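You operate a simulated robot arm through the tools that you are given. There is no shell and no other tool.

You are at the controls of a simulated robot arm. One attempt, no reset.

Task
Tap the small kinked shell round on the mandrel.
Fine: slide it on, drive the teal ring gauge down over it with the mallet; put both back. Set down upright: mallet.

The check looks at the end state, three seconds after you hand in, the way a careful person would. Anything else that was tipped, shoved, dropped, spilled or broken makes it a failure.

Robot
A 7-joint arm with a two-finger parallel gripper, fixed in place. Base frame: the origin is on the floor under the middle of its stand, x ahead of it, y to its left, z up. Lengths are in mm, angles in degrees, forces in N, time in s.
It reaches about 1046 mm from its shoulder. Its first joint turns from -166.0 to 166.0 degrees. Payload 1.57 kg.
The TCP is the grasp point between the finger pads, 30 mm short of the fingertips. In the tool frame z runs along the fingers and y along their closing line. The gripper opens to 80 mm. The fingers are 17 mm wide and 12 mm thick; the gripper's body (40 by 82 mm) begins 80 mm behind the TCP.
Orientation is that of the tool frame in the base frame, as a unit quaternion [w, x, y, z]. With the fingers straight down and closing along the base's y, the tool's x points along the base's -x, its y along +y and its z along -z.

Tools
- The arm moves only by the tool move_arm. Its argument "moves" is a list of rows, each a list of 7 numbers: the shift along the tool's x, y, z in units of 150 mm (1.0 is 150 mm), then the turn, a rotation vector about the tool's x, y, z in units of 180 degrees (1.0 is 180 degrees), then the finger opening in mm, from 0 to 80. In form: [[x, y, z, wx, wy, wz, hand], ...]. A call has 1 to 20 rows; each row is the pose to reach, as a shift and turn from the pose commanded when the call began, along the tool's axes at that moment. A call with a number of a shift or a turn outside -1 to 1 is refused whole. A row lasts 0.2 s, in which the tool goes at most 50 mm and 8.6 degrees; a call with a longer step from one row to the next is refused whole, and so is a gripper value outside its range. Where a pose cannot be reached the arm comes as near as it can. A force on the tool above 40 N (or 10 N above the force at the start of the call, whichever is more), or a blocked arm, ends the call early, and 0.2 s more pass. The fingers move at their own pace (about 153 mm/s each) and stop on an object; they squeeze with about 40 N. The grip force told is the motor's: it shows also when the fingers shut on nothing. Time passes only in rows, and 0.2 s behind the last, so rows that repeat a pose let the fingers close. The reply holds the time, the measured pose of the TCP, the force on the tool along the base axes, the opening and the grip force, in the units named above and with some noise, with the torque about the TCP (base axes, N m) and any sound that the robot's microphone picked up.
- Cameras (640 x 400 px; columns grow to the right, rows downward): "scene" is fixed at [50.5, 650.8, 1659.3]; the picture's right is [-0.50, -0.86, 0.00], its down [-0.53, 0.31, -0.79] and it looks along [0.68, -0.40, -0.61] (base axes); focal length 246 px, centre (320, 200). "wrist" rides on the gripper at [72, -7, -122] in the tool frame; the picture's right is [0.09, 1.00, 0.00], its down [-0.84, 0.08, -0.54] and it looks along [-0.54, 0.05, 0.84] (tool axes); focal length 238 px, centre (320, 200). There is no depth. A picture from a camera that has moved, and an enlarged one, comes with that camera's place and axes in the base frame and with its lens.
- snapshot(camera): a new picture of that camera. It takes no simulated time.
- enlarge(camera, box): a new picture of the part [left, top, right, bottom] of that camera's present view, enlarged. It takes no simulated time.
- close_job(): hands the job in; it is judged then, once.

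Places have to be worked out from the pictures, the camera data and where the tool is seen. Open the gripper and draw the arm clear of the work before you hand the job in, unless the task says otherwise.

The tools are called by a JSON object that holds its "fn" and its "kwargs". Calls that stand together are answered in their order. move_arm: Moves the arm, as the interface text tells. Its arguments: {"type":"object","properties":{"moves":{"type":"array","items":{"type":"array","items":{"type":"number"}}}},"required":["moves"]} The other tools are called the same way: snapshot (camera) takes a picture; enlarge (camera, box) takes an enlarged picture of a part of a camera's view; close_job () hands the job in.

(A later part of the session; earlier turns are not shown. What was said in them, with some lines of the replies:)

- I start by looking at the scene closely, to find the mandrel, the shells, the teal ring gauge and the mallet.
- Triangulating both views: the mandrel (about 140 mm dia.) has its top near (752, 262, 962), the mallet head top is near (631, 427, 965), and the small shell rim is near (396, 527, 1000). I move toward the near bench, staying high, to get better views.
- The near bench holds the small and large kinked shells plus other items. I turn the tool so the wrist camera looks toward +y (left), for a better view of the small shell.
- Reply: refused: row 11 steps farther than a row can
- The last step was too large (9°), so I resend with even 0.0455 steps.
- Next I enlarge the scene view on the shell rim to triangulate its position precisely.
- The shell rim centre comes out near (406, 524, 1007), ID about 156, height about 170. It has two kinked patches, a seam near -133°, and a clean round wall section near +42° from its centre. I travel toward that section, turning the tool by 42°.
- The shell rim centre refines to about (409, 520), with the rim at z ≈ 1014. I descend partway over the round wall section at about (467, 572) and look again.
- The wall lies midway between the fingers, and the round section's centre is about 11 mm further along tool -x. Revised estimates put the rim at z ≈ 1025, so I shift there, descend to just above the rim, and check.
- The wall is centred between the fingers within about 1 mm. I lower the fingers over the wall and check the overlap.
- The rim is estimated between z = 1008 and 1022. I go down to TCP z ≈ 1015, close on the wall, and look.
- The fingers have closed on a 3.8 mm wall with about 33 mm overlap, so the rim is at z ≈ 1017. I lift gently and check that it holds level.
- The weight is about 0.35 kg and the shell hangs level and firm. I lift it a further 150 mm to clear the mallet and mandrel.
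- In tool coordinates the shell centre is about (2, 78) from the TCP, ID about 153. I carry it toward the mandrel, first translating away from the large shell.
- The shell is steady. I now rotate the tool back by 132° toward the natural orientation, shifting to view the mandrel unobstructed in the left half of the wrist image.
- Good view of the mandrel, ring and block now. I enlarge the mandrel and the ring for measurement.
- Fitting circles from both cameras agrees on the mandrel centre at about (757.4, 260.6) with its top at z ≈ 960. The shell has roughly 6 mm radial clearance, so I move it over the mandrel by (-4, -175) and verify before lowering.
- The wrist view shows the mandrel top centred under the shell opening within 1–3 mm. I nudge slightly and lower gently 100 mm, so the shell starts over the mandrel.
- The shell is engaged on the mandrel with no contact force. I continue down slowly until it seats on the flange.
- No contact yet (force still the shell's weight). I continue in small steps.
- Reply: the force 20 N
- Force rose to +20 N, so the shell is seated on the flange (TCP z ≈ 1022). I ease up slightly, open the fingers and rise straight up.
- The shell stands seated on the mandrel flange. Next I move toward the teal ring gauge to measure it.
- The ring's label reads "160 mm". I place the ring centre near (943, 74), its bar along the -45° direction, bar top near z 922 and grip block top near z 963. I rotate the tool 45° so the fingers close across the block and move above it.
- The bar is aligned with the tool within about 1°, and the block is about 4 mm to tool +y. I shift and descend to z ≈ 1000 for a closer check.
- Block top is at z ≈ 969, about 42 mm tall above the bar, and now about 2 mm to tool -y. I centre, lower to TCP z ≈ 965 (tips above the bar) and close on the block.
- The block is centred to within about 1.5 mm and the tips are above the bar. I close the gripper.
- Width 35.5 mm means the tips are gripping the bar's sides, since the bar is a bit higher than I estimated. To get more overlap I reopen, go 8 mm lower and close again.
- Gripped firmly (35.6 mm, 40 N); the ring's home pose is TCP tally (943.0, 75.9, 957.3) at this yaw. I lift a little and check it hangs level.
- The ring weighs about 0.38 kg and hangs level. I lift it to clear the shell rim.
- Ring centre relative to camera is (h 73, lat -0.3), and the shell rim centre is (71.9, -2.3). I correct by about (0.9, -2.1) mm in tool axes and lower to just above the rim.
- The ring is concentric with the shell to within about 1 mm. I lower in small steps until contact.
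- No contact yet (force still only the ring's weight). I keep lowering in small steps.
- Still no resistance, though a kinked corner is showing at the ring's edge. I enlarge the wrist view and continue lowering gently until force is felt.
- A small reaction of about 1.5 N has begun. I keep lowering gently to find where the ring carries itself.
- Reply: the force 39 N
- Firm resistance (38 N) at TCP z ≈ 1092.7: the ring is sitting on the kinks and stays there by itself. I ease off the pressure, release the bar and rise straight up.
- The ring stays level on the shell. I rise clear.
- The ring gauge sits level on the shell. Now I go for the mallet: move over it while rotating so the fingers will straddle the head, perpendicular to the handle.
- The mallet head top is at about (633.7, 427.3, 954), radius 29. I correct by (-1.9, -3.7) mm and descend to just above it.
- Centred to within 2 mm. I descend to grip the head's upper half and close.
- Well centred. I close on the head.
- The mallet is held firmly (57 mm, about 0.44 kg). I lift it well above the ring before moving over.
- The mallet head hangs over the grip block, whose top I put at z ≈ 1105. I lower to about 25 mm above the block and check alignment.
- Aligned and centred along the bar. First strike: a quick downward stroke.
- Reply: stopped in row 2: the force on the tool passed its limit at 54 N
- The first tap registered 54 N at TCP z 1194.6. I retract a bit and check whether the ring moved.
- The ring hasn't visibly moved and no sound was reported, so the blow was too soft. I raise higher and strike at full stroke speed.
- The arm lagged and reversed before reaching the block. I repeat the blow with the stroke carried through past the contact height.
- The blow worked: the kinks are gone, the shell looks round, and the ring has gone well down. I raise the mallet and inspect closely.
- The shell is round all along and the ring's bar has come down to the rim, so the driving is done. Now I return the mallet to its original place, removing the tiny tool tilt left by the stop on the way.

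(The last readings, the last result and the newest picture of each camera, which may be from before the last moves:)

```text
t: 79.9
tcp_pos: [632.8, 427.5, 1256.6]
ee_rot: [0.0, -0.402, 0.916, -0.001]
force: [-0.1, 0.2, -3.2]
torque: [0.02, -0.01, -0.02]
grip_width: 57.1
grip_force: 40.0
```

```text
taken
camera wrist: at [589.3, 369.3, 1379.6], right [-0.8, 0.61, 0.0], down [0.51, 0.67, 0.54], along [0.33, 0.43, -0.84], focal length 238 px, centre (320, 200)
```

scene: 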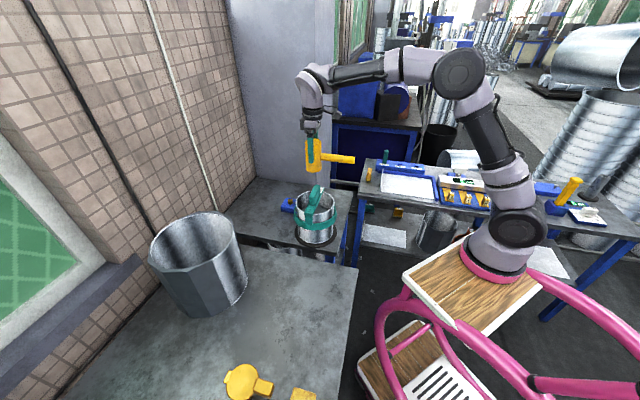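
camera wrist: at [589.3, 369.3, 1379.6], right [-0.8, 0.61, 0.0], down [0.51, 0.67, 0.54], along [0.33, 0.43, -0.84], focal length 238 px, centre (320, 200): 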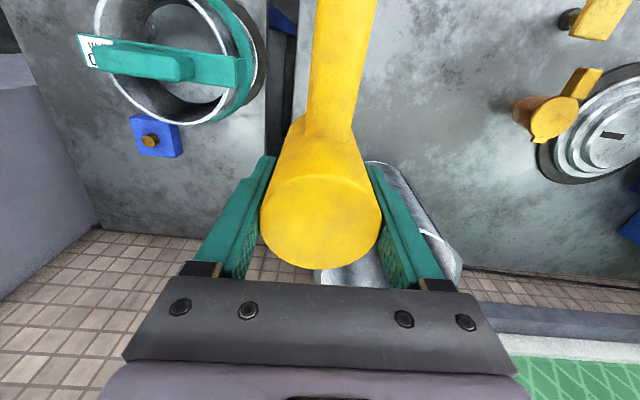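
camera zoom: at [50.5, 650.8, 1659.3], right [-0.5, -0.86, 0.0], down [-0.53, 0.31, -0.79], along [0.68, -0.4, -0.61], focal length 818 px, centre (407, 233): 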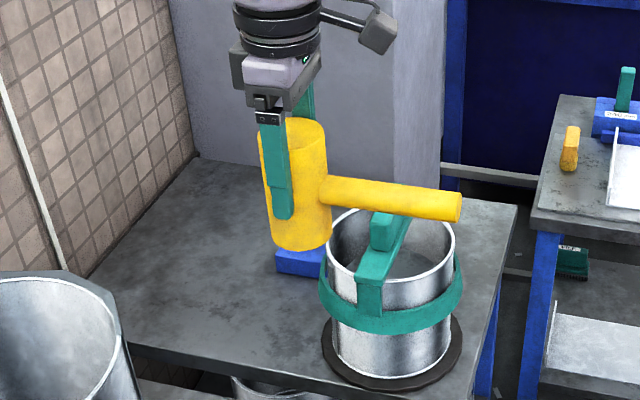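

I'm over the mallet's home with the tool upright. I lower toward the bench.

{"fn": "move_arm", "kwargs": {"moves": [[0, 0, 0.15, 0, 0, 0, 0], [0, 0, 0.4, 0, 0, 0, 0], [0, 0, 0.65, 0, 0, 0, 0], [0, 0, 0.88, 0, 0, 0, 0], [0, 0, 1.0, 0, 0, 0, 0]]}}

{"fn": "move_arm", "kwargs": {"moves": [[0, 0, 0.15, 0, 0, 0, 0], [0, 0, 0.4, 0, 0, 0, 0], [0, 0, 0.65, 0, 0, 0, 0], [0, 0, 0.88, 0, 0, 0, 0], [0, 0, 1.0, 0, 0, 0, 0]]}}

{"fn": "enlarge", "kwargs": {"camera": "scene", "box": [250, 200, 362, 280]}}

{"fn": "enlarge", "kwargs": {"camera": "wrist", "box": [220, 80, 420, 240]}}

```text
t: 81.1
tcp_pos: [629.9, 428.9, 1107.8]
ee_rot: [0.001, -0.402, 0.916, -0.002]
force: [-0.1, 0.1, -3.4]
torque: [0.02, -0.06, 0.0]
grip_width: 57.2
grip_force: 39.8
```

```text
t: 82.3
tcp_pos: [630.9, 429.5, 955.1]
ee_rot: [0.001, -0.402, 0.916, -0.001]
force: [-0.2, 0.2, -3.1]
torque: [0.06, -0.07, 0.0]
grip_width: 57.1
grip_force: 40.0
```

```text
5.00 times, centred on (306, 240) of scene
camera zoom: at [50.5, 650.8, 1659.3], right [-0.5, -0.86, 0.0], down [-0.53, 0.31, -0.79], along [0.68, -0.4, -0.61], focal length 1228 px, centre (390, 0)
```

zoom: 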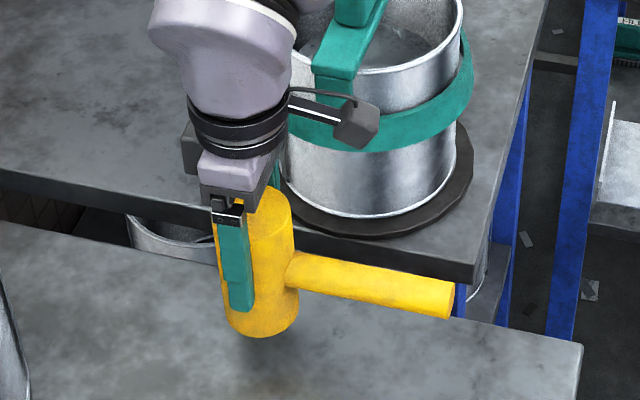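

```text
2.50 times, centred on (320, 160) of wrist
camera zoom: at [587.7, 370.7, 1077.3], right [-0.8, 0.61, 0.0], down [0.51, 0.67, 0.54], along [0.33, 0.43, -0.84], focal length 596 px, centre (320, 300)
```

zoom: 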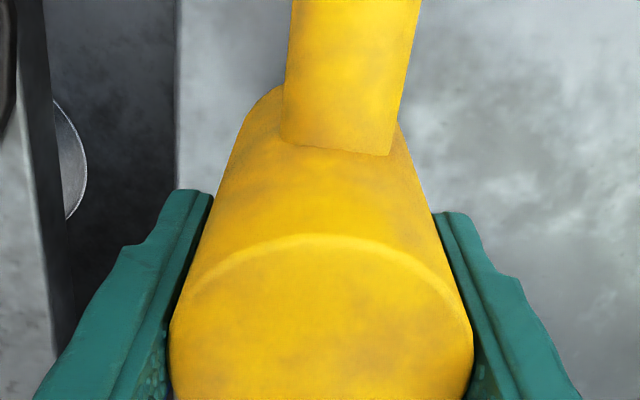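

The mallet hangs upright but slid up about 5 mm in the grip from the blow. I lower to near contact, then in small steps until it touches.

{"fn": "move_arm", "kwargs": {"moves": [[0, 0, 0.06, 0, 0, 0, 0], [0, 0, 0.12, 0, 0, 0, 0], [0, 0, 0.16, 0, 0, 0, 0], [0, 0, 0.17, 0, 0, 0, 0]]}}

{"fn": "move_arm", "kwargs": {"moves": [[0, 0, 0.01, 0, 0, 0, 0], [0, 0, 0.02, 0, 0, 0, 0], [0, 0, 0.02, 0, 0, 0, 0]]}}

```text
t: 83.3
tcp_pos: [631.8, 427.2, 929.9]
ee_rot: [0.001, -0.402, 0.916, 0.0]
force: [-0.1, 0.7, -4.5]
torque: [0.04, -0.01, -0.05]
grip_width: 57.0
grip_force: 40.2
```

```text
t: 84.1
tcp_pos: [633.9, 428.4, 928.9]
ee_rot: [0.001, -0.402, 0.916, 0.0]
force: [0.7, 0.0, -3.7]
torque: [0.07, 0.01, 0.0]
grip_width: 57.2
grip_force: 40.1
```

{"fn": "move_arm", "kwargs": {"moves": [[0, 0, 0.01, 0, 0, 0, 0], [0, 0, 0.02, 0, 0, 0, 0], [0, 0, 0.027, 0, 0, 0, 0]]}}

{"fn": "enlarge", "kwargs": {"camera": "scene", "box": [250, 215, 362, 290]}}

```text
t: 84.9
tcp_pos: [633.2, 426.6, 925.2]
ee_rot: [0.0, -0.402, 0.916, -0.001]
force: [0.2, -0.5, -2.5]
torque: [0.03, -0.04, 0.03]
grip_width: 57.2
grip_force: 39.8
```

```text
5.33 times, centred on (306, 252) of scene
camera zoom: at [50.5, 650.8, 1659.3], right [-0.5, -0.86, 0.0], down [-0.53, 0.31, -0.79], along [0.68, -0.4, -0.61], focal length 1309 px, centre (395, -80)
```

zoom: 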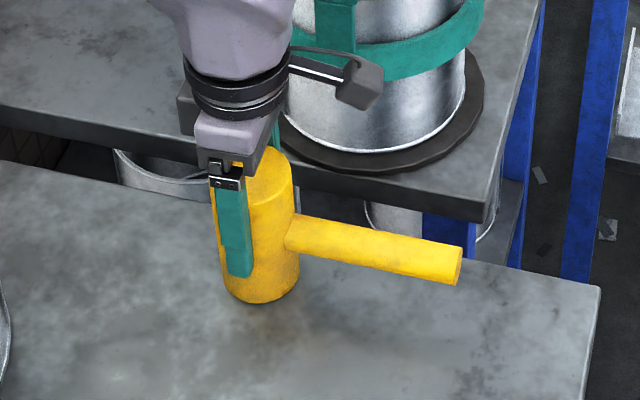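

Not touching yet; I continue in small steps.

{"fn": "move_arm", "kwargs": {"moves": [[0, 0, 0.01, 0, 0, 0, 0], [0, 0, 0.02, 0, 0, 0, 0], [0, 0, 0.02, 0, 0, 0, 0]]}}

{"fn": "move_arm", "kwargs": {"moves": [[0, 0, 0.007, 0, 0, 0, 0], [0, 0, 0.013, 0, 0, 0, 0], [0, 0, 0.013, 0, 0, 0, 0]]}}

```text
t: 85.7
tcp_pos: [631.9, 427.6, 925.6]
ee_rot: [0.002, -0.402, 0.916, -0.001]
force: [-10.0, -15.1, 28.7]
torque: [-0.41, 0.28, -0.02]
grip_width: 56.9
grip_force: 40.1
```

```text
t: 86.2
tcp_pos: [633.3, 428.5, 923.9]
ee_rot: [0.0, -0.401, 0.916, 0.0]
force: [-9.7, -12.5, 16.3]
torque: [-0.46, 0.34, 0.0]
grip_width: 57.1
grip_force: 40.0
stopped in row 2: the force on the tool passed its limit at 45 N (the readings are from after the stop); the commanded pose is now the measured one
```

Contact with the bench is made. I ease off slightly to relieve the preload, then open the fingers so the head settles flat.

{"fn": "move_arm", "kwargs": {"moves": [[0, 0, -0.007, 0, 0, 0, 0], [0, 0, -0.01, 0, 0, 0, 0], [0, 0, -0.01, 0, 0, 0, 0]]}}

{"fn": "enlarge", "kwargs": {"camera": "scene", "box": [270, 225, 350, 285]}}

```text
t: 87.0
tcp_pos: [634.3, 428.5, 924.3]
ee_rot: [0.0, -0.401, 0.916, 0.0]
force: [-4.6, -2.7, 2.2]
torque: [-0.05, 0.16, 0.04]
grip_width: 57.1
grip_force: 40.3
```

```text
6.67 times, centred on (310, 255) of scene
camera zoom: at [50.5, 650.8, 1659.3], right [-0.5, -0.86, 0.0], down [-0.53, 0.31, -0.79], along [0.68, -0.4, -0.61], focal length 1637 px, centre (387, -167)
```

zoom: 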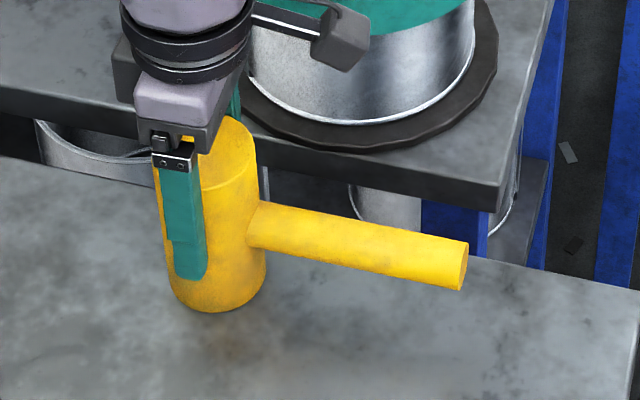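

{"fn": "move_arm", "kwargs": {"moves": [[0, 0, 0, 0, 0, 0, 58], [0, 0, 0, 0, 0, 0, 60], [0, 0, 0, 0, 0, 0, 64], [0, 0, 0, 0, 0, 0, 70], [0, 0, 0, 0, 0, 0, 80], [0, 0, 0, 0, 0, 0, 80]]}}

{"fn": "enlarge", "kwargs": {"camera": "scene", "box": [270, 225, 350, 285]}}

{"fn": "enlarge", "kwargs": {"camera": "wrist", "box": [220, 80, 420, 240]}}

```text
t: 88.4
tcp_pos: [635.5, 428.3, 924.4]
ee_rot: [0.0, -0.402, 0.916, 0.0]
force: [0.9, 0.0, 0.6]
torque: [0.01, 0.01, 0.0]
grip_width: 80.1
grip_force: 0.1
```

```text
6.67 times, centred on (310, 255) of scene
camera zoom: at [50.5, 650.8, 1659.3], right [-0.5, -0.86, 0.0], down [-0.53, 0.31, -0.79], along [0.68, -0.4, -0.61], focal length 1637 px, centre (387, -167)
```

zoom: 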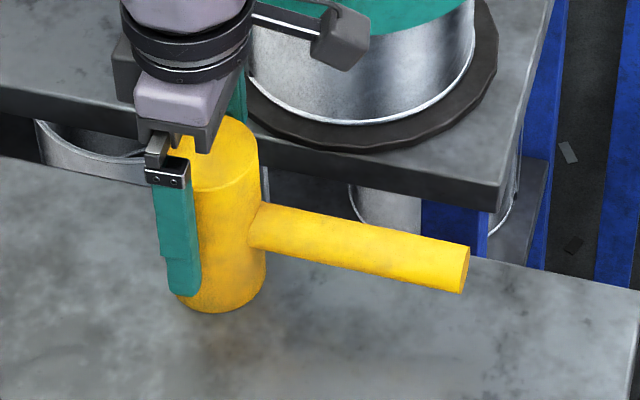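

```text
2.50 times, centred on (320, 160) of wrist
camera zoom: at [591.1, 370.3, 1046.2], right [-0.8, 0.61, 0.0], down [0.51, 0.67, 0.54], along [0.33, 0.43, -0.84], focal length 596 px, centre (320, 300)
```

zoom: 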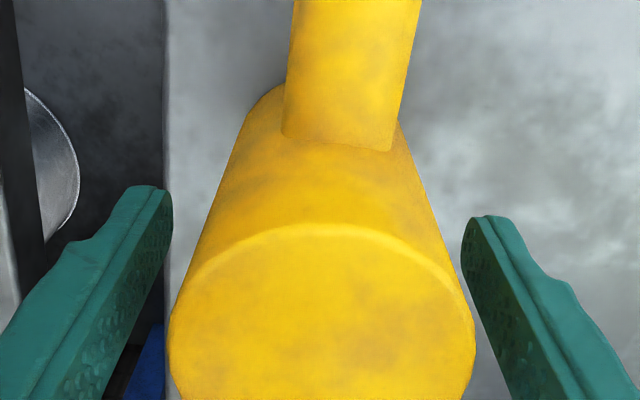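

The mallet stands on its own. I rise straight up and compare with its original pose.

{"fn": "move_arm", "kwargs": {"moves": [[0, 0, -0.08, 0, 0, 0, 80], [0, 0, -0.2, 0, 0, 0, 80], [0, 0, -0.4, 0, 0, 0, 80], [0, 0, -0.65, 0, 0, 0, 80], [0, 0, -0.9, 0, 0, 0, 80], [0, 0, -1.0, 0, 0, 0, 80]]}}

{"fn": "move_arm", "kwargs": {"moves": [[0, 0, -0.2, 0, 0, 0, 80], [0, 0, -0.5, 0, 0, 0, 80], [0, 0, -0.8, 0, 0, 0, 80], [0, 0, -1.0, 0, 0, 0, 80]]}}

{"fn": "enlarge", "kwargs": {"camera": "scene", "box": [270, 230, 350, 280]}}

{"fn": "snapshot", "kwargs": {"camera": "wrist"}}

```text
t: 89.8
tcp_pos: [635.0, 430.8, 1075.0]
ee_rot: [0.0, -0.401, 0.916, 0.0]
force: [1.0, 0.7, -0.3]
torque: [-0.04, 0.04, -0.02]
grip_width: 80.1
grip_force: 0.1
```

```text
t: 90.8
tcp_pos: [632.3, 430.7, 1227.6]
ee_rot: [0.0, -0.401, 0.916, 0.0]
force: [-0.3, 0.0, -0.1]
torque: [-0.03, 0.05, 0.01]
grip_width: 80.2
grip_force: 0.2
```

```text
8.00 times, centred on (310, 255) of scene
camera zoom: at [50.5, 650.8, 1659.3], right [-0.5, -0.86, 0.0], down [-0.53, 0.31, -0.79], along [0.68, -0.4, -0.61], focal length 1964 px, centre (400, -240)
```

zoom: 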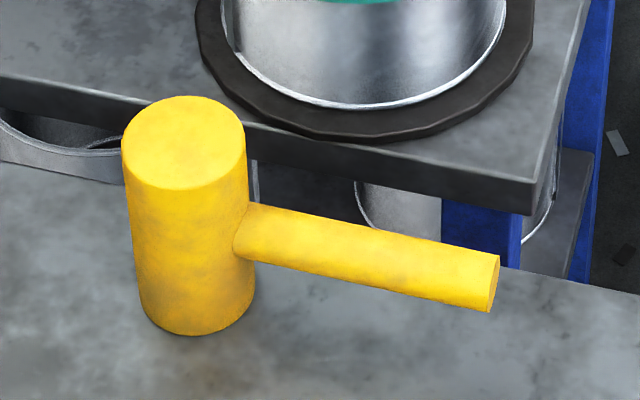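

```text
taken
camera wrist: at [589.4, 373.1, 1349.3], right [-0.8, 0.61, 0.0], down [0.51, 0.67, 0.54], along [0.33, 0.43, -0.84], focal length 238 px, centre (320, 200)
```

wrist: 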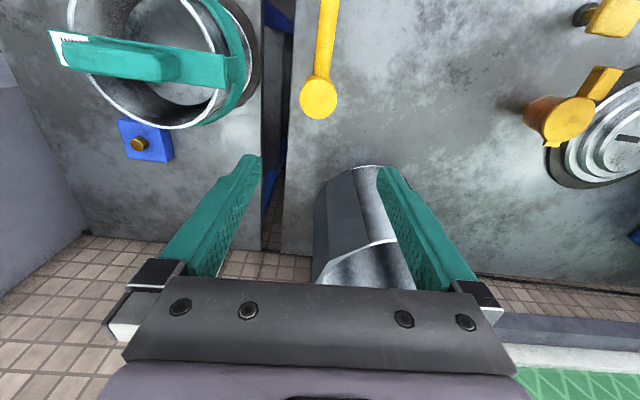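

The mallet is back, upright, matching its original picture. Next I move over the ring gauge, rotating back to its bar orientation.

{"fn": "move_arm", "kwargs": {"moves": [[0.0155, -0.0833, 0, 0, 0, 0.0427, 80], [0.031, -0.1667, 0, 0, 0, 0.0855, 80], [0.0465, -0.25, 0, 0, 0, 0.1282, 80], [0.062, -0.3333, 0, 0, 0, 0.1709, 80], [0.0775, -0.4167, 0, 0, 0, 0.2136, 80], [0.093, -0.5, 0, 0, 0, 0.2564, 80], [0.1085, -0.5833, 0, 0, 0, 0.2991, 80], [0.124, -0.6667, 0, 0, 0, 0.3418, 80], [0.1395, -0.75, 0, 0, 0, 0.3845, 80], [0.155, -0.8333, 0, 0, 0, 0.4273, 80], [0.1705, -0.9167, 0, 0, 0, 0.47, 80], [0.186, -1.0, 0, 0, 0, 0.5127, 80]]}}

{"fn": "move_arm", "kwargs": {"moves": [[-0.1, -0.015, 0, 0, 0, 0, 80], [-0.25, -0.035, 0, 0, 0, 0, 80], [-0.349, -0.051, 0, 0, 0, 0, 80], [-0.349, -0.051, 0, 0, 0, 0, 80]]}}

{"fn": "snapshot", "kwargs": {"camera": "wrist"}}

{"fn": "enlarge", "kwargs": {"camera": "wrist", "box": [220, 0, 420, 200]}}

{"fn": "enlarge", "kwargs": {"camera": "scene", "box": [284, 170, 356, 240]}}

```text
t: 93.4
tcp_pos: [723.4, 305.6, 1224.5]
ee_rot: [0.0, 0.383, 0.924, 0.001]
force: [-1.1, 0.2, -0.2]
torque: [0.0, 0.0, 0.0]
grip_width: 80.2
grip_force: 0.0
```

```text
t: 94.4
tcp_pos: [756.0, 263.5, 1224.8]
ee_rot: [0.001, 0.382, 0.924, 0.0]
force: [-0.5, 0.5, 0.8]
torque: [-0.01, 0.03, -0.03]
grip_width: 80.3
grip_force: 0.0
```

```text
taken
camera wrist: at [701.4, 308.5, 1346.8], right [0.64, 0.77, 0.0], down [0.65, -0.54, 0.54], along [0.42, -0.35, -0.84], focal length 238 px, centre (320, 200)
```

wrist: 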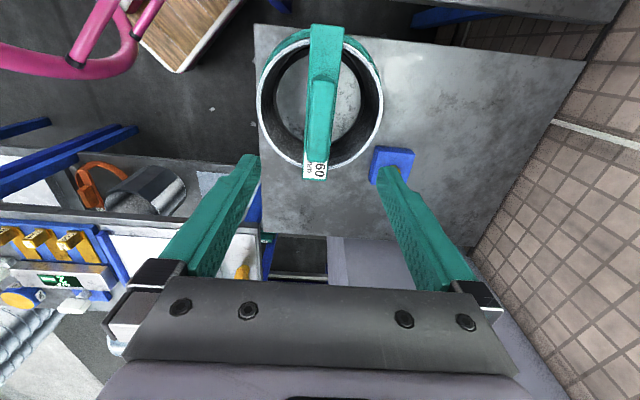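

```text
2.00 times, centred on (320, 100) of wrist
camera zoom: at [701.4, 308.5, 1346.8], right [0.64, 0.77, 0.0], down [0.65, -0.54, 0.54], along [0.42, -0.35, -0.84], focal length 477 px, centre (320, 400)
```

zoom: 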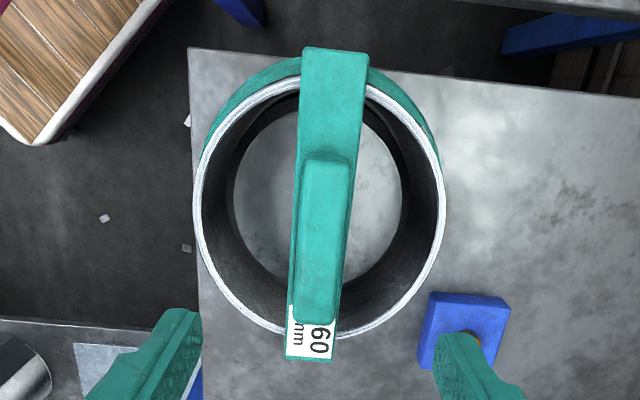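

```text
5.71 times, centred on (320, 205) of scene
camera zoom: at [50.5, 650.8, 1659.3], right [-0.5, -0.86, 0.0], down [-0.53, 0.31, -0.79], along [0.68, -0.4, -0.61], focal length 1403 px, centre (320, 171)
```

zoom: 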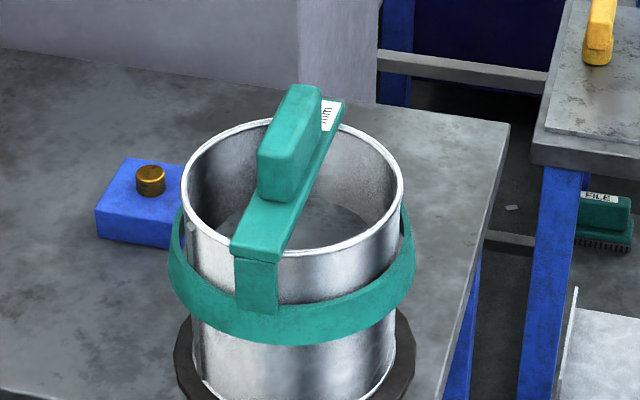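

The shell is cleanly round. I take a closer look at the grip block position before lowering to re-grip the ring.

{"fn": "enlarge", "kwargs": {"camera": "wrist", "box": [280, 60, 360, 190]}}

```text
3.08 times, centred on (320, 125) of wrist
camera zoom: at [701.4, 308.5, 1346.8], right [0.64, 0.77, 0.0], down [0.65, -0.54, 0.54], along [0.42, -0.35, -0.84], focal length 733 px, centre (320, 431)
```

zoom: 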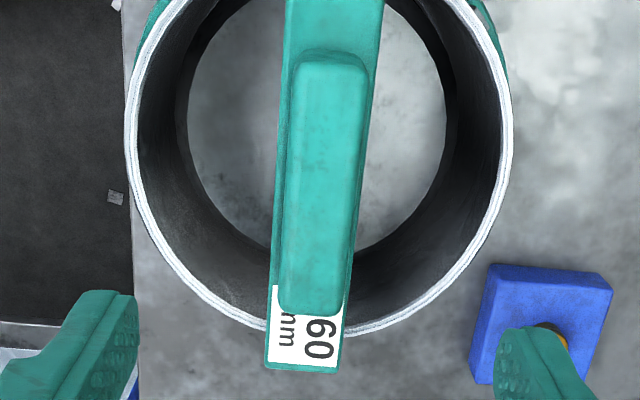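

{"fn": "move_arm", "kwargs": {"moves": [[0, 0.004, 0.15, 0, 0, 0, 62], [0, 0.004, 0.35, 0, 0, 0, 62], [0, 0.004, 0.55, 0, 0, 0, 62], [0, 0.004, 0.73, 0, 0, 0, 62], [0, 0.004, 0.8, 0, 0, 0, 62]]}}

{"fn": "enlarge", "kwargs": {"camera": "wrist", "box": [240, 80, 400, 260]}}

{"fn": "enlarge", "kwargs": {"camera": "scene", "box": [284, 150, 356, 220]}}

```text
t: 95.6
tcp_pos: [756.9, 264.7, 1104.9]
ee_rot: [0.0, 0.382, 0.924, 0.001]
force: [0.6, -0.6, 0.9]
torque: [0.01, -0.02, 0.0]
grip_width: 61.9
grip_force: 0.0
```

```text
2.22 times, centred on (320, 170) of wrist
camera zoom: at [701.9, 309.6, 1226.3], right [0.64, 0.77, 0.0], down [0.65, -0.54, 0.54], along [0.42, -0.35, -0.84], focal length 530 px, centre (320, 267)
```

zoom: 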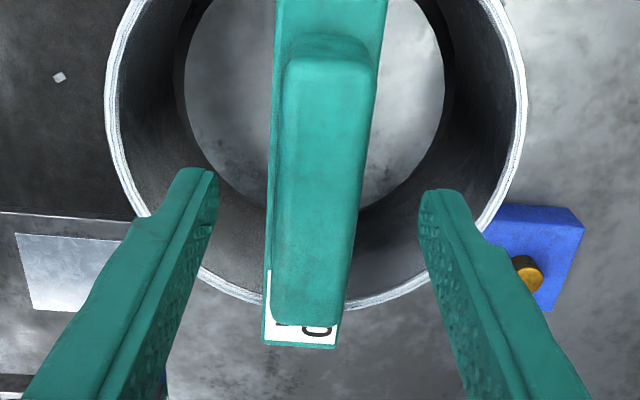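

```text
5.71 times, centred on (320, 185) of scene
camera zoom: at [50.5, 650.8, 1659.3], right [-0.5, -0.86, 0.0], down [-0.53, 0.31, -0.79], along [0.68, -0.4, -0.61], focal length 1403 px, centre (320, 286)
```

zoom: 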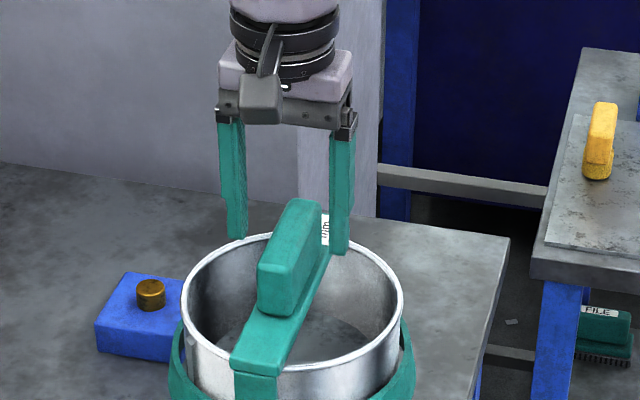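

The view matches the earlier pre-grip view, so the grip height is z ≈ 1062. I lower and close on the bar.

{"fn": "move_arm", "kwargs": {"moves": [[-0.004, -0.004, 0.08, 0, 0, 0, 56], [-0.004, -0.004, 0.18, 0, 0, 0, 54], [-0.004, -0.004, 0.26, 0, 0, 0, 52], [-0.004, -0.004, 0.287, 0, 0, 0, 52], [-0.004, -0.004, 0.287, 0, 0, 0, 52]]}}

{"fn": "enlarge", "kwargs": {"camera": "wrist", "box": [240, 80, 400, 260]}}

{"fn": "enlarge", "kwargs": {"camera": "scene", "box": [284, 160, 356, 230]}}

```text
t: 96.8
tcp_pos: [757.8, 265.7, 1061.6]
ee_rot: [0.001, 0.382, 0.924, 0.001]
force: [0.5, 0.0, 0.7]
torque: [0.02, 0.0, 0.06]
grip_width: 52.3
grip_force: 0.0
```

```text
2.22 times, centred on (320, 170) of wrist
camera zoom: at [702.6, 310.5, 1183.4], right [0.64, 0.77, 0.0], down [0.65, -0.54, 0.54], along [0.42, -0.35, -0.84], focal length 530 px, centre (320, 267)
```

zoom: 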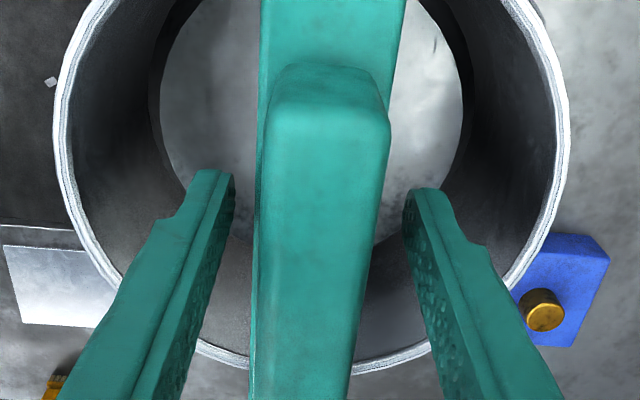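

```text
5.71 times, centred on (320, 195) of scene
camera zoom: at [50.5, 650.8, 1659.3], right [-0.5, -0.86, 0.0], down [-0.53, 0.31, -0.79], along [0.68, -0.4, -0.61], focal length 1403 px, centre (320, 229)
```

zoom: 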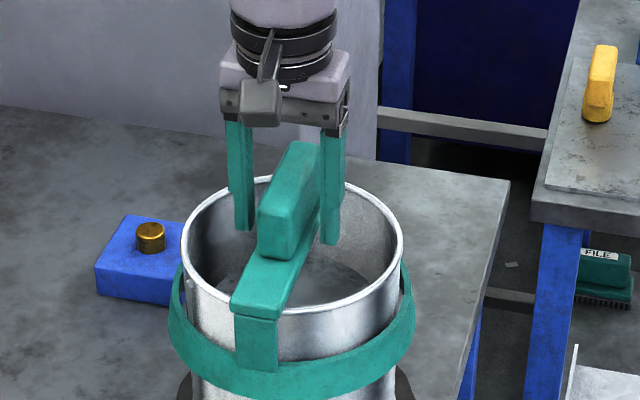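

The bar sits about 2 mm to tool -y of the fingers' middle. I shift by that amount and close.

{"fn": "move_arm", "kwargs": {"moves": [[0, -0.013, 0, 0, 0, 0, 50], [0, -0.013, 0, 0, 0, 0, 44], [0, -0.013, 0, 0, 0, 0, 38], [0, -0.013, 0, 0, 0, 0, 0], [0, -0.013, 0, 0, 0, 0, 0]]}}

{"fn": "enlarge", "kwargs": {"camera": "wrist", "box": [240, 80, 400, 260]}}

{"fn": "enlarge", "kwargs": {"camera": "scene", "box": [284, 170, 356, 240]}}

```text
t: 98.0
tcp_pos: [756.5, 264.1, 1062.1]
ee_rot: [0.001, 0.382, 0.924, 0.0]
force: [0.3, 0.4, 0.8]
torque: [-0.11, -0.11, -0.07]
grip_width: 35.6
grip_force: 39.8
```

```text
2.22 times, centred on (320, 170) of wrist
camera zoom: at [701.4, 308.3, 1183.9], right [0.64, 0.77, 0.0], down [0.65, -0.54, 0.54], along [0.42, -0.35, -0.84], focal length 530 px, centre (320, 267)
```

zoom: 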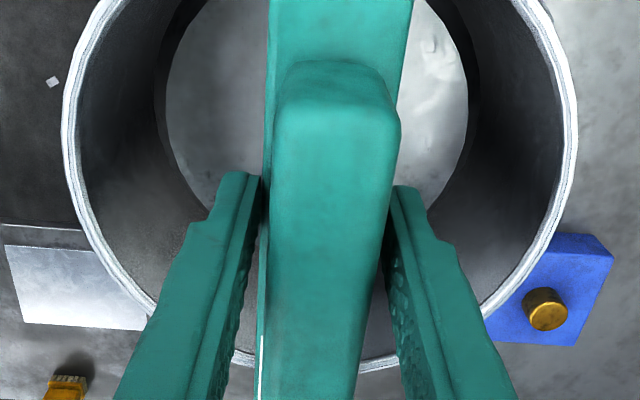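

```text
5.71 times, centred on (320, 205) of scene
camera zoom: at [50.5, 650.8, 1659.3], right [-0.5, -0.86, 0.0], down [-0.53, 0.31, -0.79], along [0.68, -0.4, -0.61], focal length 1403 px, centre (320, 171)
```

zoom: 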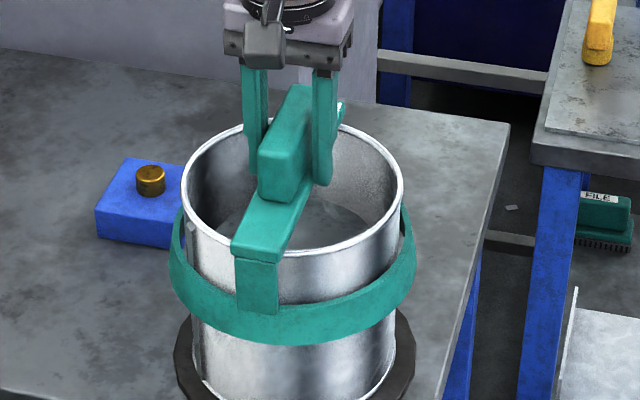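

Gripped at the same relative pose as before. I lift slowly, watching that the shell stays on the mandrel.

{"fn": "move_arm", "kwargs": {"moves": [[0, 0, -0.02, 0, 0, 0, 0], [0, 0, -0.04, 0, 0, 0, 0], [0, 0, -0.06, 0, 0, 0, 0], [0, 0, -0.08, 0, 0, 0, 0], [0, 0, -0.1, 0, 0, 0, 0], [0, 0, -0.1, 0, 0, 0, 0]]}}

{"fn": "enlarge", "kwargs": {"camera": "scene", "box": [284, 170, 356, 240]}}

```text
t: 99.4
tcp_pos: [754.9, 263.3, 1076.6]
ee_rot: [0.001, 0.382, 0.924, 0.0]
force: [0.0, 1.0, -2.8]
torque: [-0.02, -0.03, -0.01]
grip_width: 35.8
grip_force: 40.3
```

```text
5.71 times, centred on (320, 205) of scene
camera zoom: at [50.5, 650.8, 1659.3], right [-0.5, -0.86, 0.0], down [-0.53, 0.31, -0.79], along [0.68, -0.4, -0.61], focal length 1403 px, centre (320, 171)
```

zoom: 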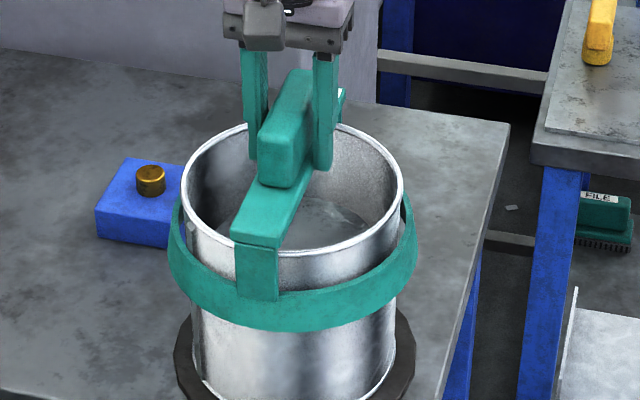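

The ring slides up freely and the shell stays. I continue lifting until it's clear of the rim.

{"fn": "move_arm", "kwargs": {"moves": [[0, 0, -0.06, 0, 0, 0, 0], [0, 0, -0.14, 0, 0, 0, 0], [0, 0, -0.22, 0, 0, 0, 0], [0, 0, -0.3, 0, 0, 0, 0], [0, 0, -0.38, 0, 0, 0, 0], [0, 0, -0.46, 0, 0, 0, 0], [0, 0, -0.56, 0, 0, 0, 0], [0, 0, -0.66, 0, 0, 0, 0], [0, 0, -0.7, 0, 0, 0, 0]]}}

{"fn": "enlarge", "kwargs": {"camera": "scene", "box": [264, 140, 376, 250]}}

```text
t: 101.4
tcp_pos: [758.0, 265.4, 1181.6]
ee_rot: [0.0, 0.382, 0.924, -0.001]
force: [0.1, -0.4, -3.2]
torque: [0.02, 0.02, 0.01]
grip_width: 35.7
grip_force: 39.5
```

```text
3.64 times, centred on (320, 195) of scene
camera zoom: at [50.5, 650.8, 1659.3], right [-0.5, -0.86, 0.0], down [-0.53, 0.31, -0.79], along [0.68, -0.4, -0.61], focal length 893 px, centre (320, 218)
```

zoom: 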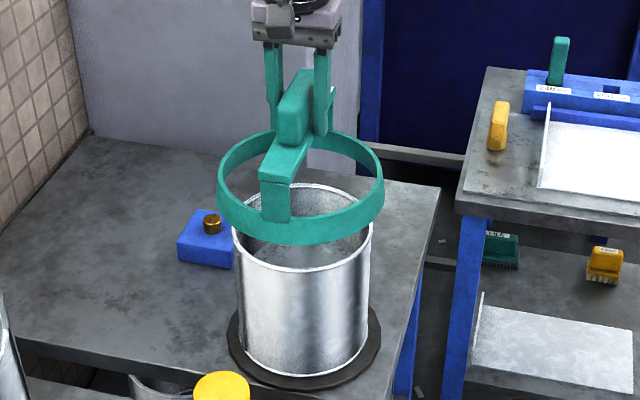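

The ring is clear of the round shell. I carry it back toward its home spot.

{"fn": "move_arm", "kwargs": {"moves": [[-0.1, 0, 0, 0, 0, 0, 0], [-0.28, 0, 0, 0, 0, 0, 0], [-0.46, 0, 0, 0, 0, 0, 0], [-0.64, 0, 0, 0, 0, 0, 0], [-0.8, 0, 0, 0, 0, 0, 0], [-0.884, 0, 0, 0, 0, 0, 0]]}}

{"fn": "move_arm", "kwargs": {"moves": [[-0.1, 0, 0, 0, 0, 0, 0], [-0.28, 0, 0, 0, 0, 0, 0], [-0.46, 0.002, 0, 0, 0, 0, 0], [-0.64, 0.004, 0, 0, 0, 0, 0], [-0.8, 0.005, 0, 0, 0, 0, 0], [-0.884, 0.005, 0, 0, 0, 0, 0], [-0.884, 0.005, 0, 0, 0, 0, 0]]}}

{"fn": "snapshot", "kwargs": {"camera": "wrist"}}

{"fn": "snapshot", "kwargs": {"camera": "scene"}}

```text
t: 102.8
tcp_pos: [850.9, 168.8, 1182.1]
ee_rot: [0.0, 0.382, 0.924, 0.001]
force: [-1.4, -0.2, -2.9]
torque: [0.01, -0.04, -0.02]
grip_width: 35.3
grip_force: 40.0
```

```text
t: 104.4
tcp_pos: [943.7, 74.1, 1179.5]
ee_rot: [0.001, 0.382, 0.924, 0.001]
force: [1.1, -0.8, -2.7]
torque: [-0.01, 0.01, -0.01]
grip_width: 35.5
grip_force: 39.1
```

```text
taken
camera wrist: at [890.0, 119.1, 1301.7], right [0.64, 0.77, 0.0], down [0.65, -0.54, 0.54], along [0.42, -0.35, -0.84], focal length 238 px, centre (320, 200)
```

wrist: 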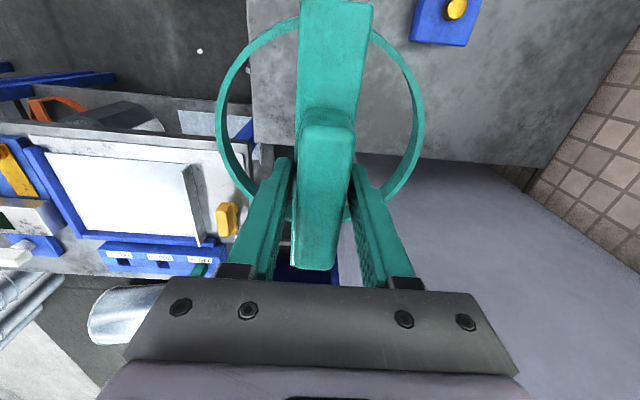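

```text
taken
```

scene: 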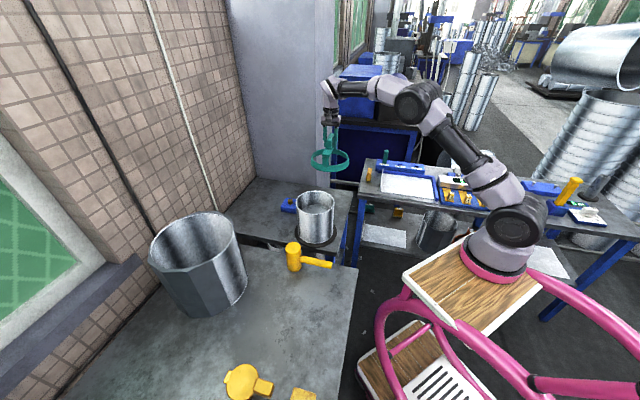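

I need a small correction of about +2 mm in y, then lower toward the table.

{"fn": "move_arm", "kwargs": {"moves": [[0.009, 0.011, 0.1, 0, 0, 0, 0], [0.009, 0.011, 0.3, 0, 0, 0, 0], [0.009, 0.011, 0.5, 0, 0, 0, 0], [0.009, 0.011, 0.7, 0, 0, 0, 0], [0.009, 0.011, 0.88, 0, 0, 0, 0], [0.009, 0.011, 1.0, 0, 0, 0, 0]]}}

{"fn": "move_arm", "kwargs": {"moves": [[0, 0, 0.1, 0, 0, 0, 0], [0, 0, 0.22, 0, 0, 0, 0], [0, 0, 0.32, 0, 0, 0, 0], [0, 0, 0.38, 0, 0, 0, 0], [0, 0, 0.38, 0, 0, 0, 0]]}}

{"fn": "enlarge", "kwargs": {"camera": "scene", "box": [280, 150, 376, 220]}}

{"fn": "snapshot", "kwargs": {"camera": "wrist"}}

```text
t: 105.8
tcp_pos: [942.7, 76.8, 1030.5]
ee_rot: [0.002, 0.381, 0.924, 0.0]
force: [-0.5, 0.8, -3.0]
torque: [-0.02, 0.0, 0.0]
grip_width: 35.6
grip_force: 39.9
```

```text
t: 107.0
tcp_pos: [944.8, 77.2, 975.2]
ee_rot: [0.0, 0.383, 0.924, 0.001]
force: [0.4, 0.3, -3.3]
torque: [0.01, 0.0, -0.01]
grip_width: 35.4
grip_force: 40.0
```

```text
5.71 times, centred on (328, 185) of scene
camera zoom: at [50.5, 650.8, 1659.3], right [-0.5, -0.86, 0.0], down [-0.53, 0.31, -0.79], along [0.68, -0.4, -0.61], focal length 1403 px, centre (274, 286)
```

zoom: 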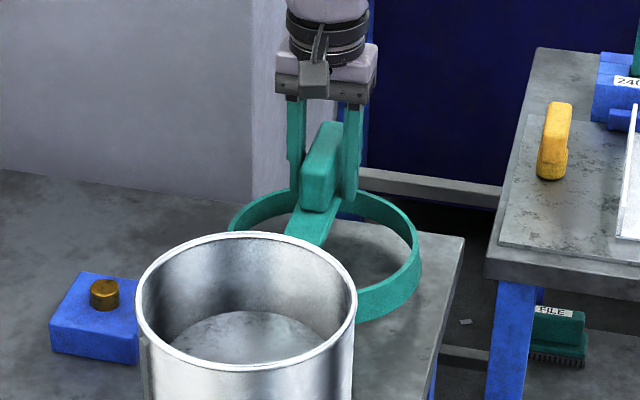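

```text
taken
camera wrist: at [890.1, 122.8, 1095.9], right [0.64, 0.77, 0.0], down [0.65, -0.54, 0.54], along [0.42, -0.35, -0.84], focal length 238 px, centre (320, 200)
```

wrist: 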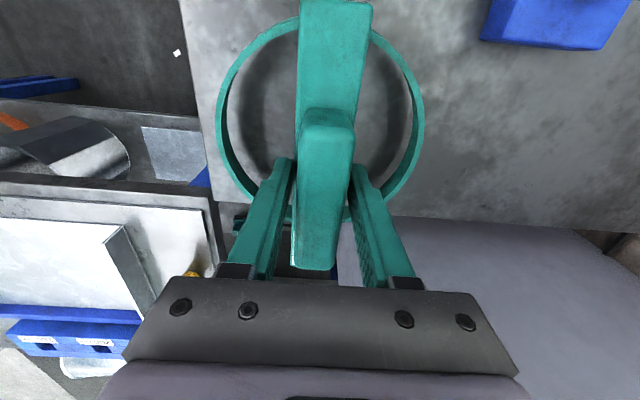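

I'm at home in x-y within about 1 mm. Final lowering in small steps until the ring touches the table.

{"fn": "move_arm", "kwargs": {"moves": [[0, 0, 0.03, 0, 0, 0, 0], [0, 0, 0.06, 0, 0, 0, 0], [0, 0, 0.08, 0, 0, 0, 0], [0, 0, 0.08, 0, 0, 0, 0]]}}

{"fn": "move_arm", "kwargs": {"moves": [[0, 0, 0.01, 0, 0, 0, 0], [0, 0, 0.02, 0, 0, 0, 0], [0, 0, 0.02, 0, 0, 0, 0]]}}

```text
t: 108.0
tcp_pos: [944.9, 77.1, 962.8]
ee_rot: [0.0, 0.382, 0.924, 0.001]
force: [-0.7, 0.6, -2.3]
torque: [-0.03, -0.02, 0.01]
grip_width: 35.7
grip_force: 39.9
```

```text
t: 108.8
tcp_pos: [945.6, 77.4, 960.8]
ee_rot: [0.001, 0.382, 0.924, 0.0]
force: [-0.2, 0.3, -3.0]
torque: [-0.02, 0.02, -0.02]
grip_width: 35.4
grip_force: 39.5
```

{"fn": "move_arm", "kwargs": {"moves": [[0, 0, 0.007, 0, 0, 0, 0], [0, 0, 0.014, 0, 0, 0, 0], [0, 0, 0.014, 0, 0, 0, 0]]}}

{"fn": "move_arm", "kwargs": {"moves": [[0, 0, 0.007, 0, 0, 0, 0], [0, 0, 0.014, 0, 0, 0, 0], [0, 0, 0.014, 0, 0, 0, 0]]}}

```text
t: 109.6
tcp_pos: [945.8, 78.4, 959.4]
ee_rot: [0.001, 0.382, 0.924, 0.0]
force: [-0.3, 1.2, -1.2]
torque: [-0.13, 0.15, 0.01]
grip_width: 35.7
grip_force: 39.9
```

```text
t: 110.4
tcp_pos: [943.8, 78.7, 958.3]
ee_rot: [0.001, 0.382, 0.924, 0.001]
force: [-5.1, 0.1, 19.2]
torque: [0.34, 0.76, -0.1]
grip_width: 35.7
grip_force: 40.1
```

The ring has touched down (about 19 N). I ease off and open the fingers.

{"fn": "move_arm", "kwargs": {"moves": [[0, 0, -0.007, 0, 0, 0, 0], [0, 0, -0.01, 0, 0, 0, 0], [0, 0, -0.01, 0, 0, 0, 37], [0, 0, -0.01, 0, 0, 0, 40], [0, 0, -0.01, 0, 0, 0, 46], [0, 0, -0.01, 0, 0, 0, 54], [0, 0, -0.01, 0, 0, 0, 54]]}}

{"fn": "enlarge", "kwargs": {"camera": "scene", "box": [280, 165, 376, 225]}}

{"fn": "enlarge", "kwargs": {"camera": "wrist", "box": [240, 80, 400, 260]}}

```text
t: 112.0
tcp_pos: [945.0, 79.3, 957.2]
ee_rot: [0.001, 0.382, 0.924, 0.001]
force: [-0.4, -0.8, 0.0]
torque: [0.01, -0.02, -0.02]
grip_width: 54.0
grip_force: 0.1
```

```text
6.67 times, centred on (328, 195) of scene
camera zoom: at [50.5, 650.8, 1659.3], right [-0.5, -0.86, 0.0], down [-0.53, 0.31, -0.79], along [0.68, -0.4, -0.61], focal length 1637 px, centre (267, 233)
```

zoom: 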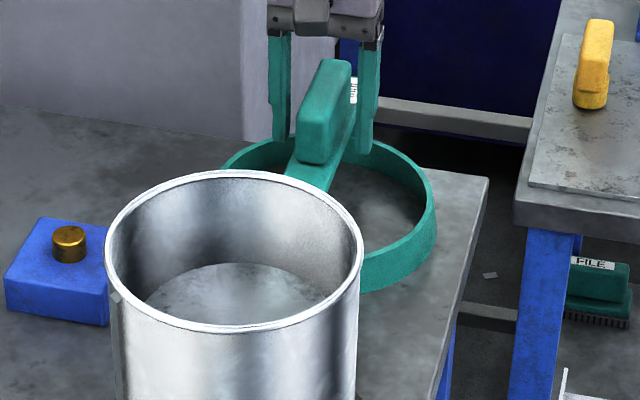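

```text
2.22 times, centred on (320, 170) of wrist
camera zoom: at [890.2, 123.6, 1079.4], right [0.64, 0.77, 0.0], down [0.65, -0.54, 0.54], along [0.42, -0.35, -0.84], focal length 530 px, centre (320, 267)
```

zoom: 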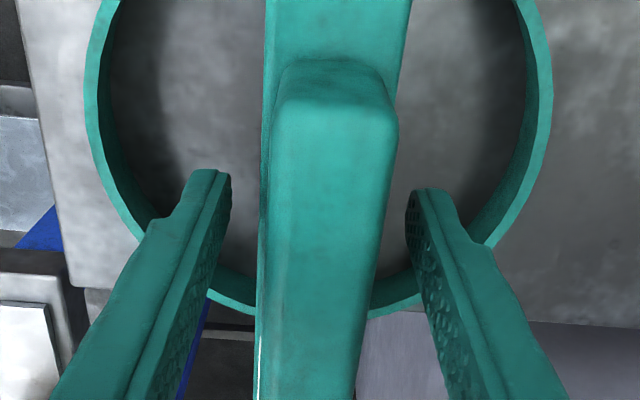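

The ring is back within about 3 mm of its original spot. I rise straight up and retreat clear of the work.

{"fn": "move_arm", "kwargs": {"moves": [[0, 0, -0.1, 0, 0, 0, 56], [0, 0, -0.25, 0, 0, 0, 60], [0, 0, -0.45, 0, 0, 0, 70], [0, 0, -0.7, 0, 0, 0, 80], [0, 0, -0.9, 0, 0, 0, 80], [0, 0, -1.0, 0, 0, 0, 80]]}}

{"fn": "move_arm", "kwargs": {"moves": [[0, 0, -0.25, 0, 0, 0, 80], [0, 0, -0.5, 0, 0, 0, 80], [0, 0, -0.75, 0, 0, 0, 80], [0, 0, -1.0, 0, 0, 0, 80]]}}

{"fn": "snapshot", "kwargs": {"camera": "scene"}}

{"fn": "snapshot", "kwargs": {"camera": "wrist"}}

{"fn": "enlarge", "kwargs": {"camera": "scene", "box": [264, 160, 376, 280]}}

```text
t: 113.4
tcp_pos: [944.3, 77.2, 1108.6]
ee_rot: [0.001, 0.382, 0.924, 0.001]
force: [0.7, 0.9, 0.5]
torque: [-0.03, 0.01, 0.02]
grip_width: 79.7
grip_force: 0.0
```

```text
t: 114.4
tcp_pos: [944.6, 76.9, 1255.3]
ee_rot: [-0.001, 0.382, 0.924, -0.001]
force: [0.3, -0.5, -1.1]
torque: [-0.01, -0.01, -0.01]
grip_width: 80.2
grip_force: 0.0
```

```text
taken
```

scene: 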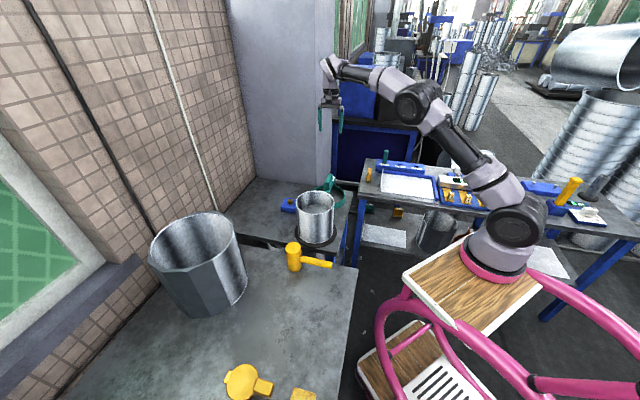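

```text
taken
camera wrist: at [889.0, 121.1, 1376.7], right [0.64, 0.77, 0.0], down [0.65, -0.54, 0.54], along [0.42, -0.35, -0.84], focal length 238 px, centre (320, 200)
```

wrist: 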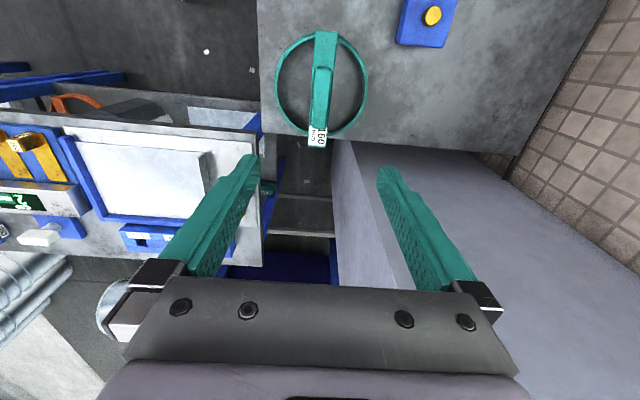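

```text
3.33 times, centred on (320, 220) of scene
camera zoom: at [50.5, 650.8, 1659.3], right [-0.5, -0.86, 0.0], down [-0.53, 0.31, -0.79], along [0.68, -0.4, -0.61], focal length 818 px, centre (320, 133)
```

zoom: 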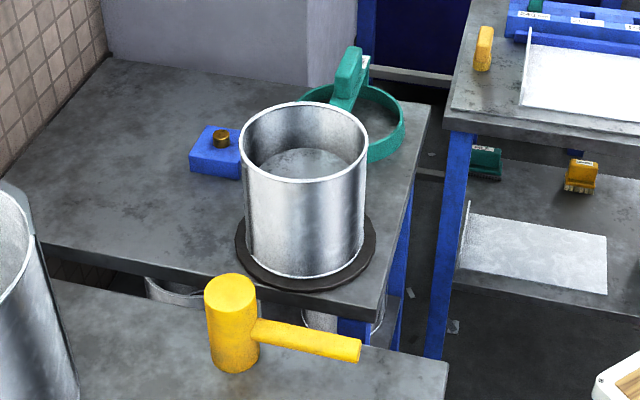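

Everything looks in place: round shell on the mandrel, mallet upright, ring back. I retreat the arm to a high, clear position, untwisting the wrist.

{"fn": "move_arm", "kwargs": {"moves": [[0.1, -0.1, -0.1, 0, 0, -0.0417, 80], [0.25, -0.25, -0.25, 0, 0, -0.0833, 80], [0.4, -0.4, -0.4, 0, 0, -0.125, 80], [0.55, -0.55, -0.55, 0, 0, -0.1667, 80], [0.7, -0.7, -0.7, 0, 0, -0.2083, 80], [0.85, -0.85, -0.85, 0, 0, -0.25, 80]]}}

{"fn": "move_arm", "kwargs": {"moves": [[0.25, 0, -0.1, 0, 0, 0, 80], [0.5, 0, -0.2, 0, 0, 0, 80], [0.75, 0, -0.3, 0, 0, 0, 80], [1.0, 0, -0.4, 0, 0, 0, 80]]}}

{"fn": "snapshot", "kwargs": {"camera": "wrist"}}

{"fn": "snapshot", "kwargs": {"camera": "scene"}}

```text
t: 115.8
tcp_pos: [764.5, 76.4, 1381.3]
ee_rot: [0.0, -0.002, 1.0, 0.001]
force: [0.4, -0.4, 0.2]
torque: [0.04, 0.04, -0.02]
grip_width: 79.9
grip_force: 0.0
```

```text
t: 116.8
tcp_pos: [613.7, 77.2, 1443.5]
ee_rot: [0.0, -0.001, 1.0, 0.001]
force: [1.2, 0.3, -1.1]
torque: [-0.02, 0.09, -0.02]
grip_width: 79.9
grip_force: 0.1
```

```text
taken
camera wrist: at [542.1, 70.1, 1564.8], right [-0.09, 1.0, 0.0], down [0.84, 0.08, 0.54], along [0.54, 0.05, -0.84], focal length 238 px, centre (320, 200)
```

wrist: 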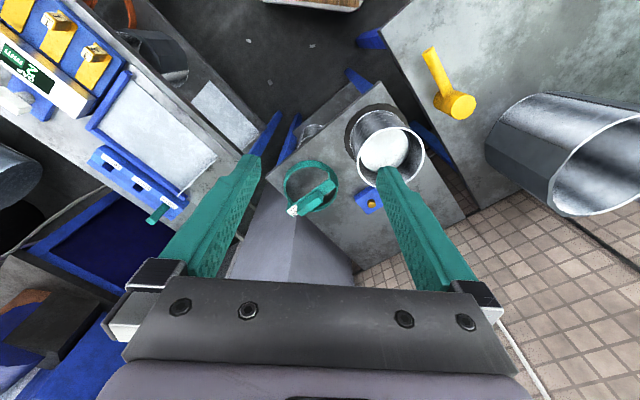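

```text
taken
```

scene: 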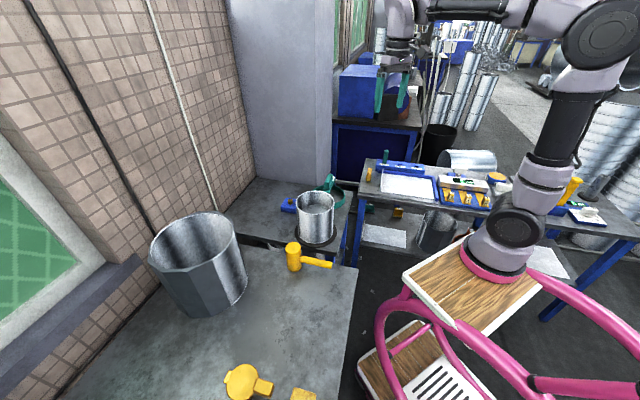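

{"fn": "enlarge", "kwargs": {"camera": "wrist", "box": [270, 40, 490, 230]}}

{"fn": "enlarge", "kwargs": {"camera": "scene", "box": [280, 165, 376, 225]}}

```text
2.11 times, centred on (380, 135) of wrist
camera zoom: at [542.1, 70.1, 1564.8], right [-0.09, 1.0, 0.0], down [0.84, 0.08, 0.54], along [0.54, 0.05, -0.84], focal length 502 px, centre (194, 337)
```

zoom: 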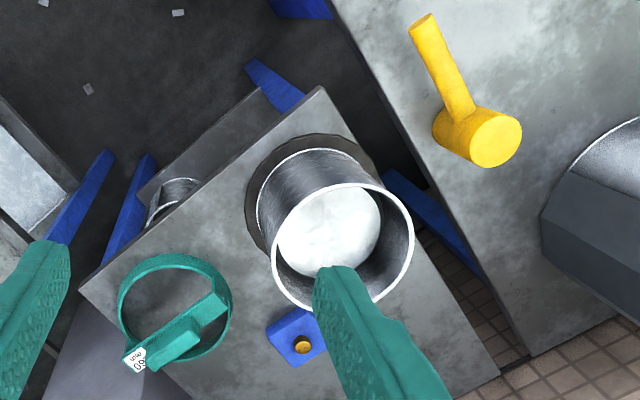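

```text
6.67 times, centred on (328, 195) of scene
camera zoom: at [50.5, 650.8, 1659.3], right [-0.5, -0.86, 0.0], down [-0.53, 0.31, -0.79], along [0.68, -0.4, -0.61], focal length 1637 px, centre (267, 233)
```

zoom: 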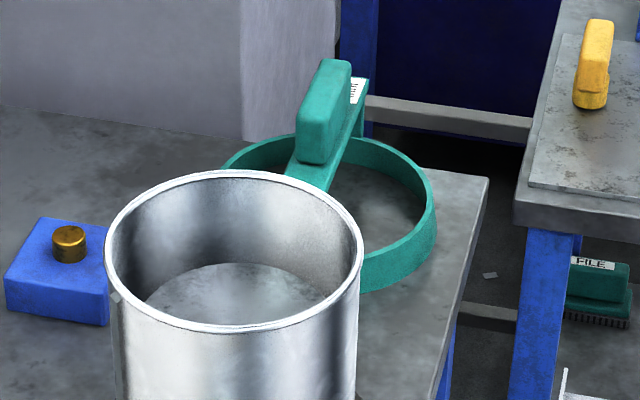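

The shell is round and seated on the mandrel, the ring gauge is back on its spot, and the mallet stands upright in its original place. Nothing else was disturbed, and the arm is clear with the gripper open, so I hand in.

{"fn": "close_job", "kwargs": {}}

```text
The job is handed in.
```

The small shell is now round and sits on the mandrel. I handed the job in, but no verdict has come back yet.

- **Shell:** I slid it over the mandrel until it seated on the flange. One firm mallet blow drove the teal 160 mm ring gauge down; an earlier tap was too soft and one stroke missed. The kinks are gone in every view I took.
- **Ring gauge:** It lifted off freely and is back on its table, about 3–4 mm from where it started.
- **Mallet:** It is standing upright on its head in its original place, and the picture matches the one from the start.
- **Everything else:** Nothing else looks moved or tipped in the final views. The gripper is open and the arm is clear of the work.
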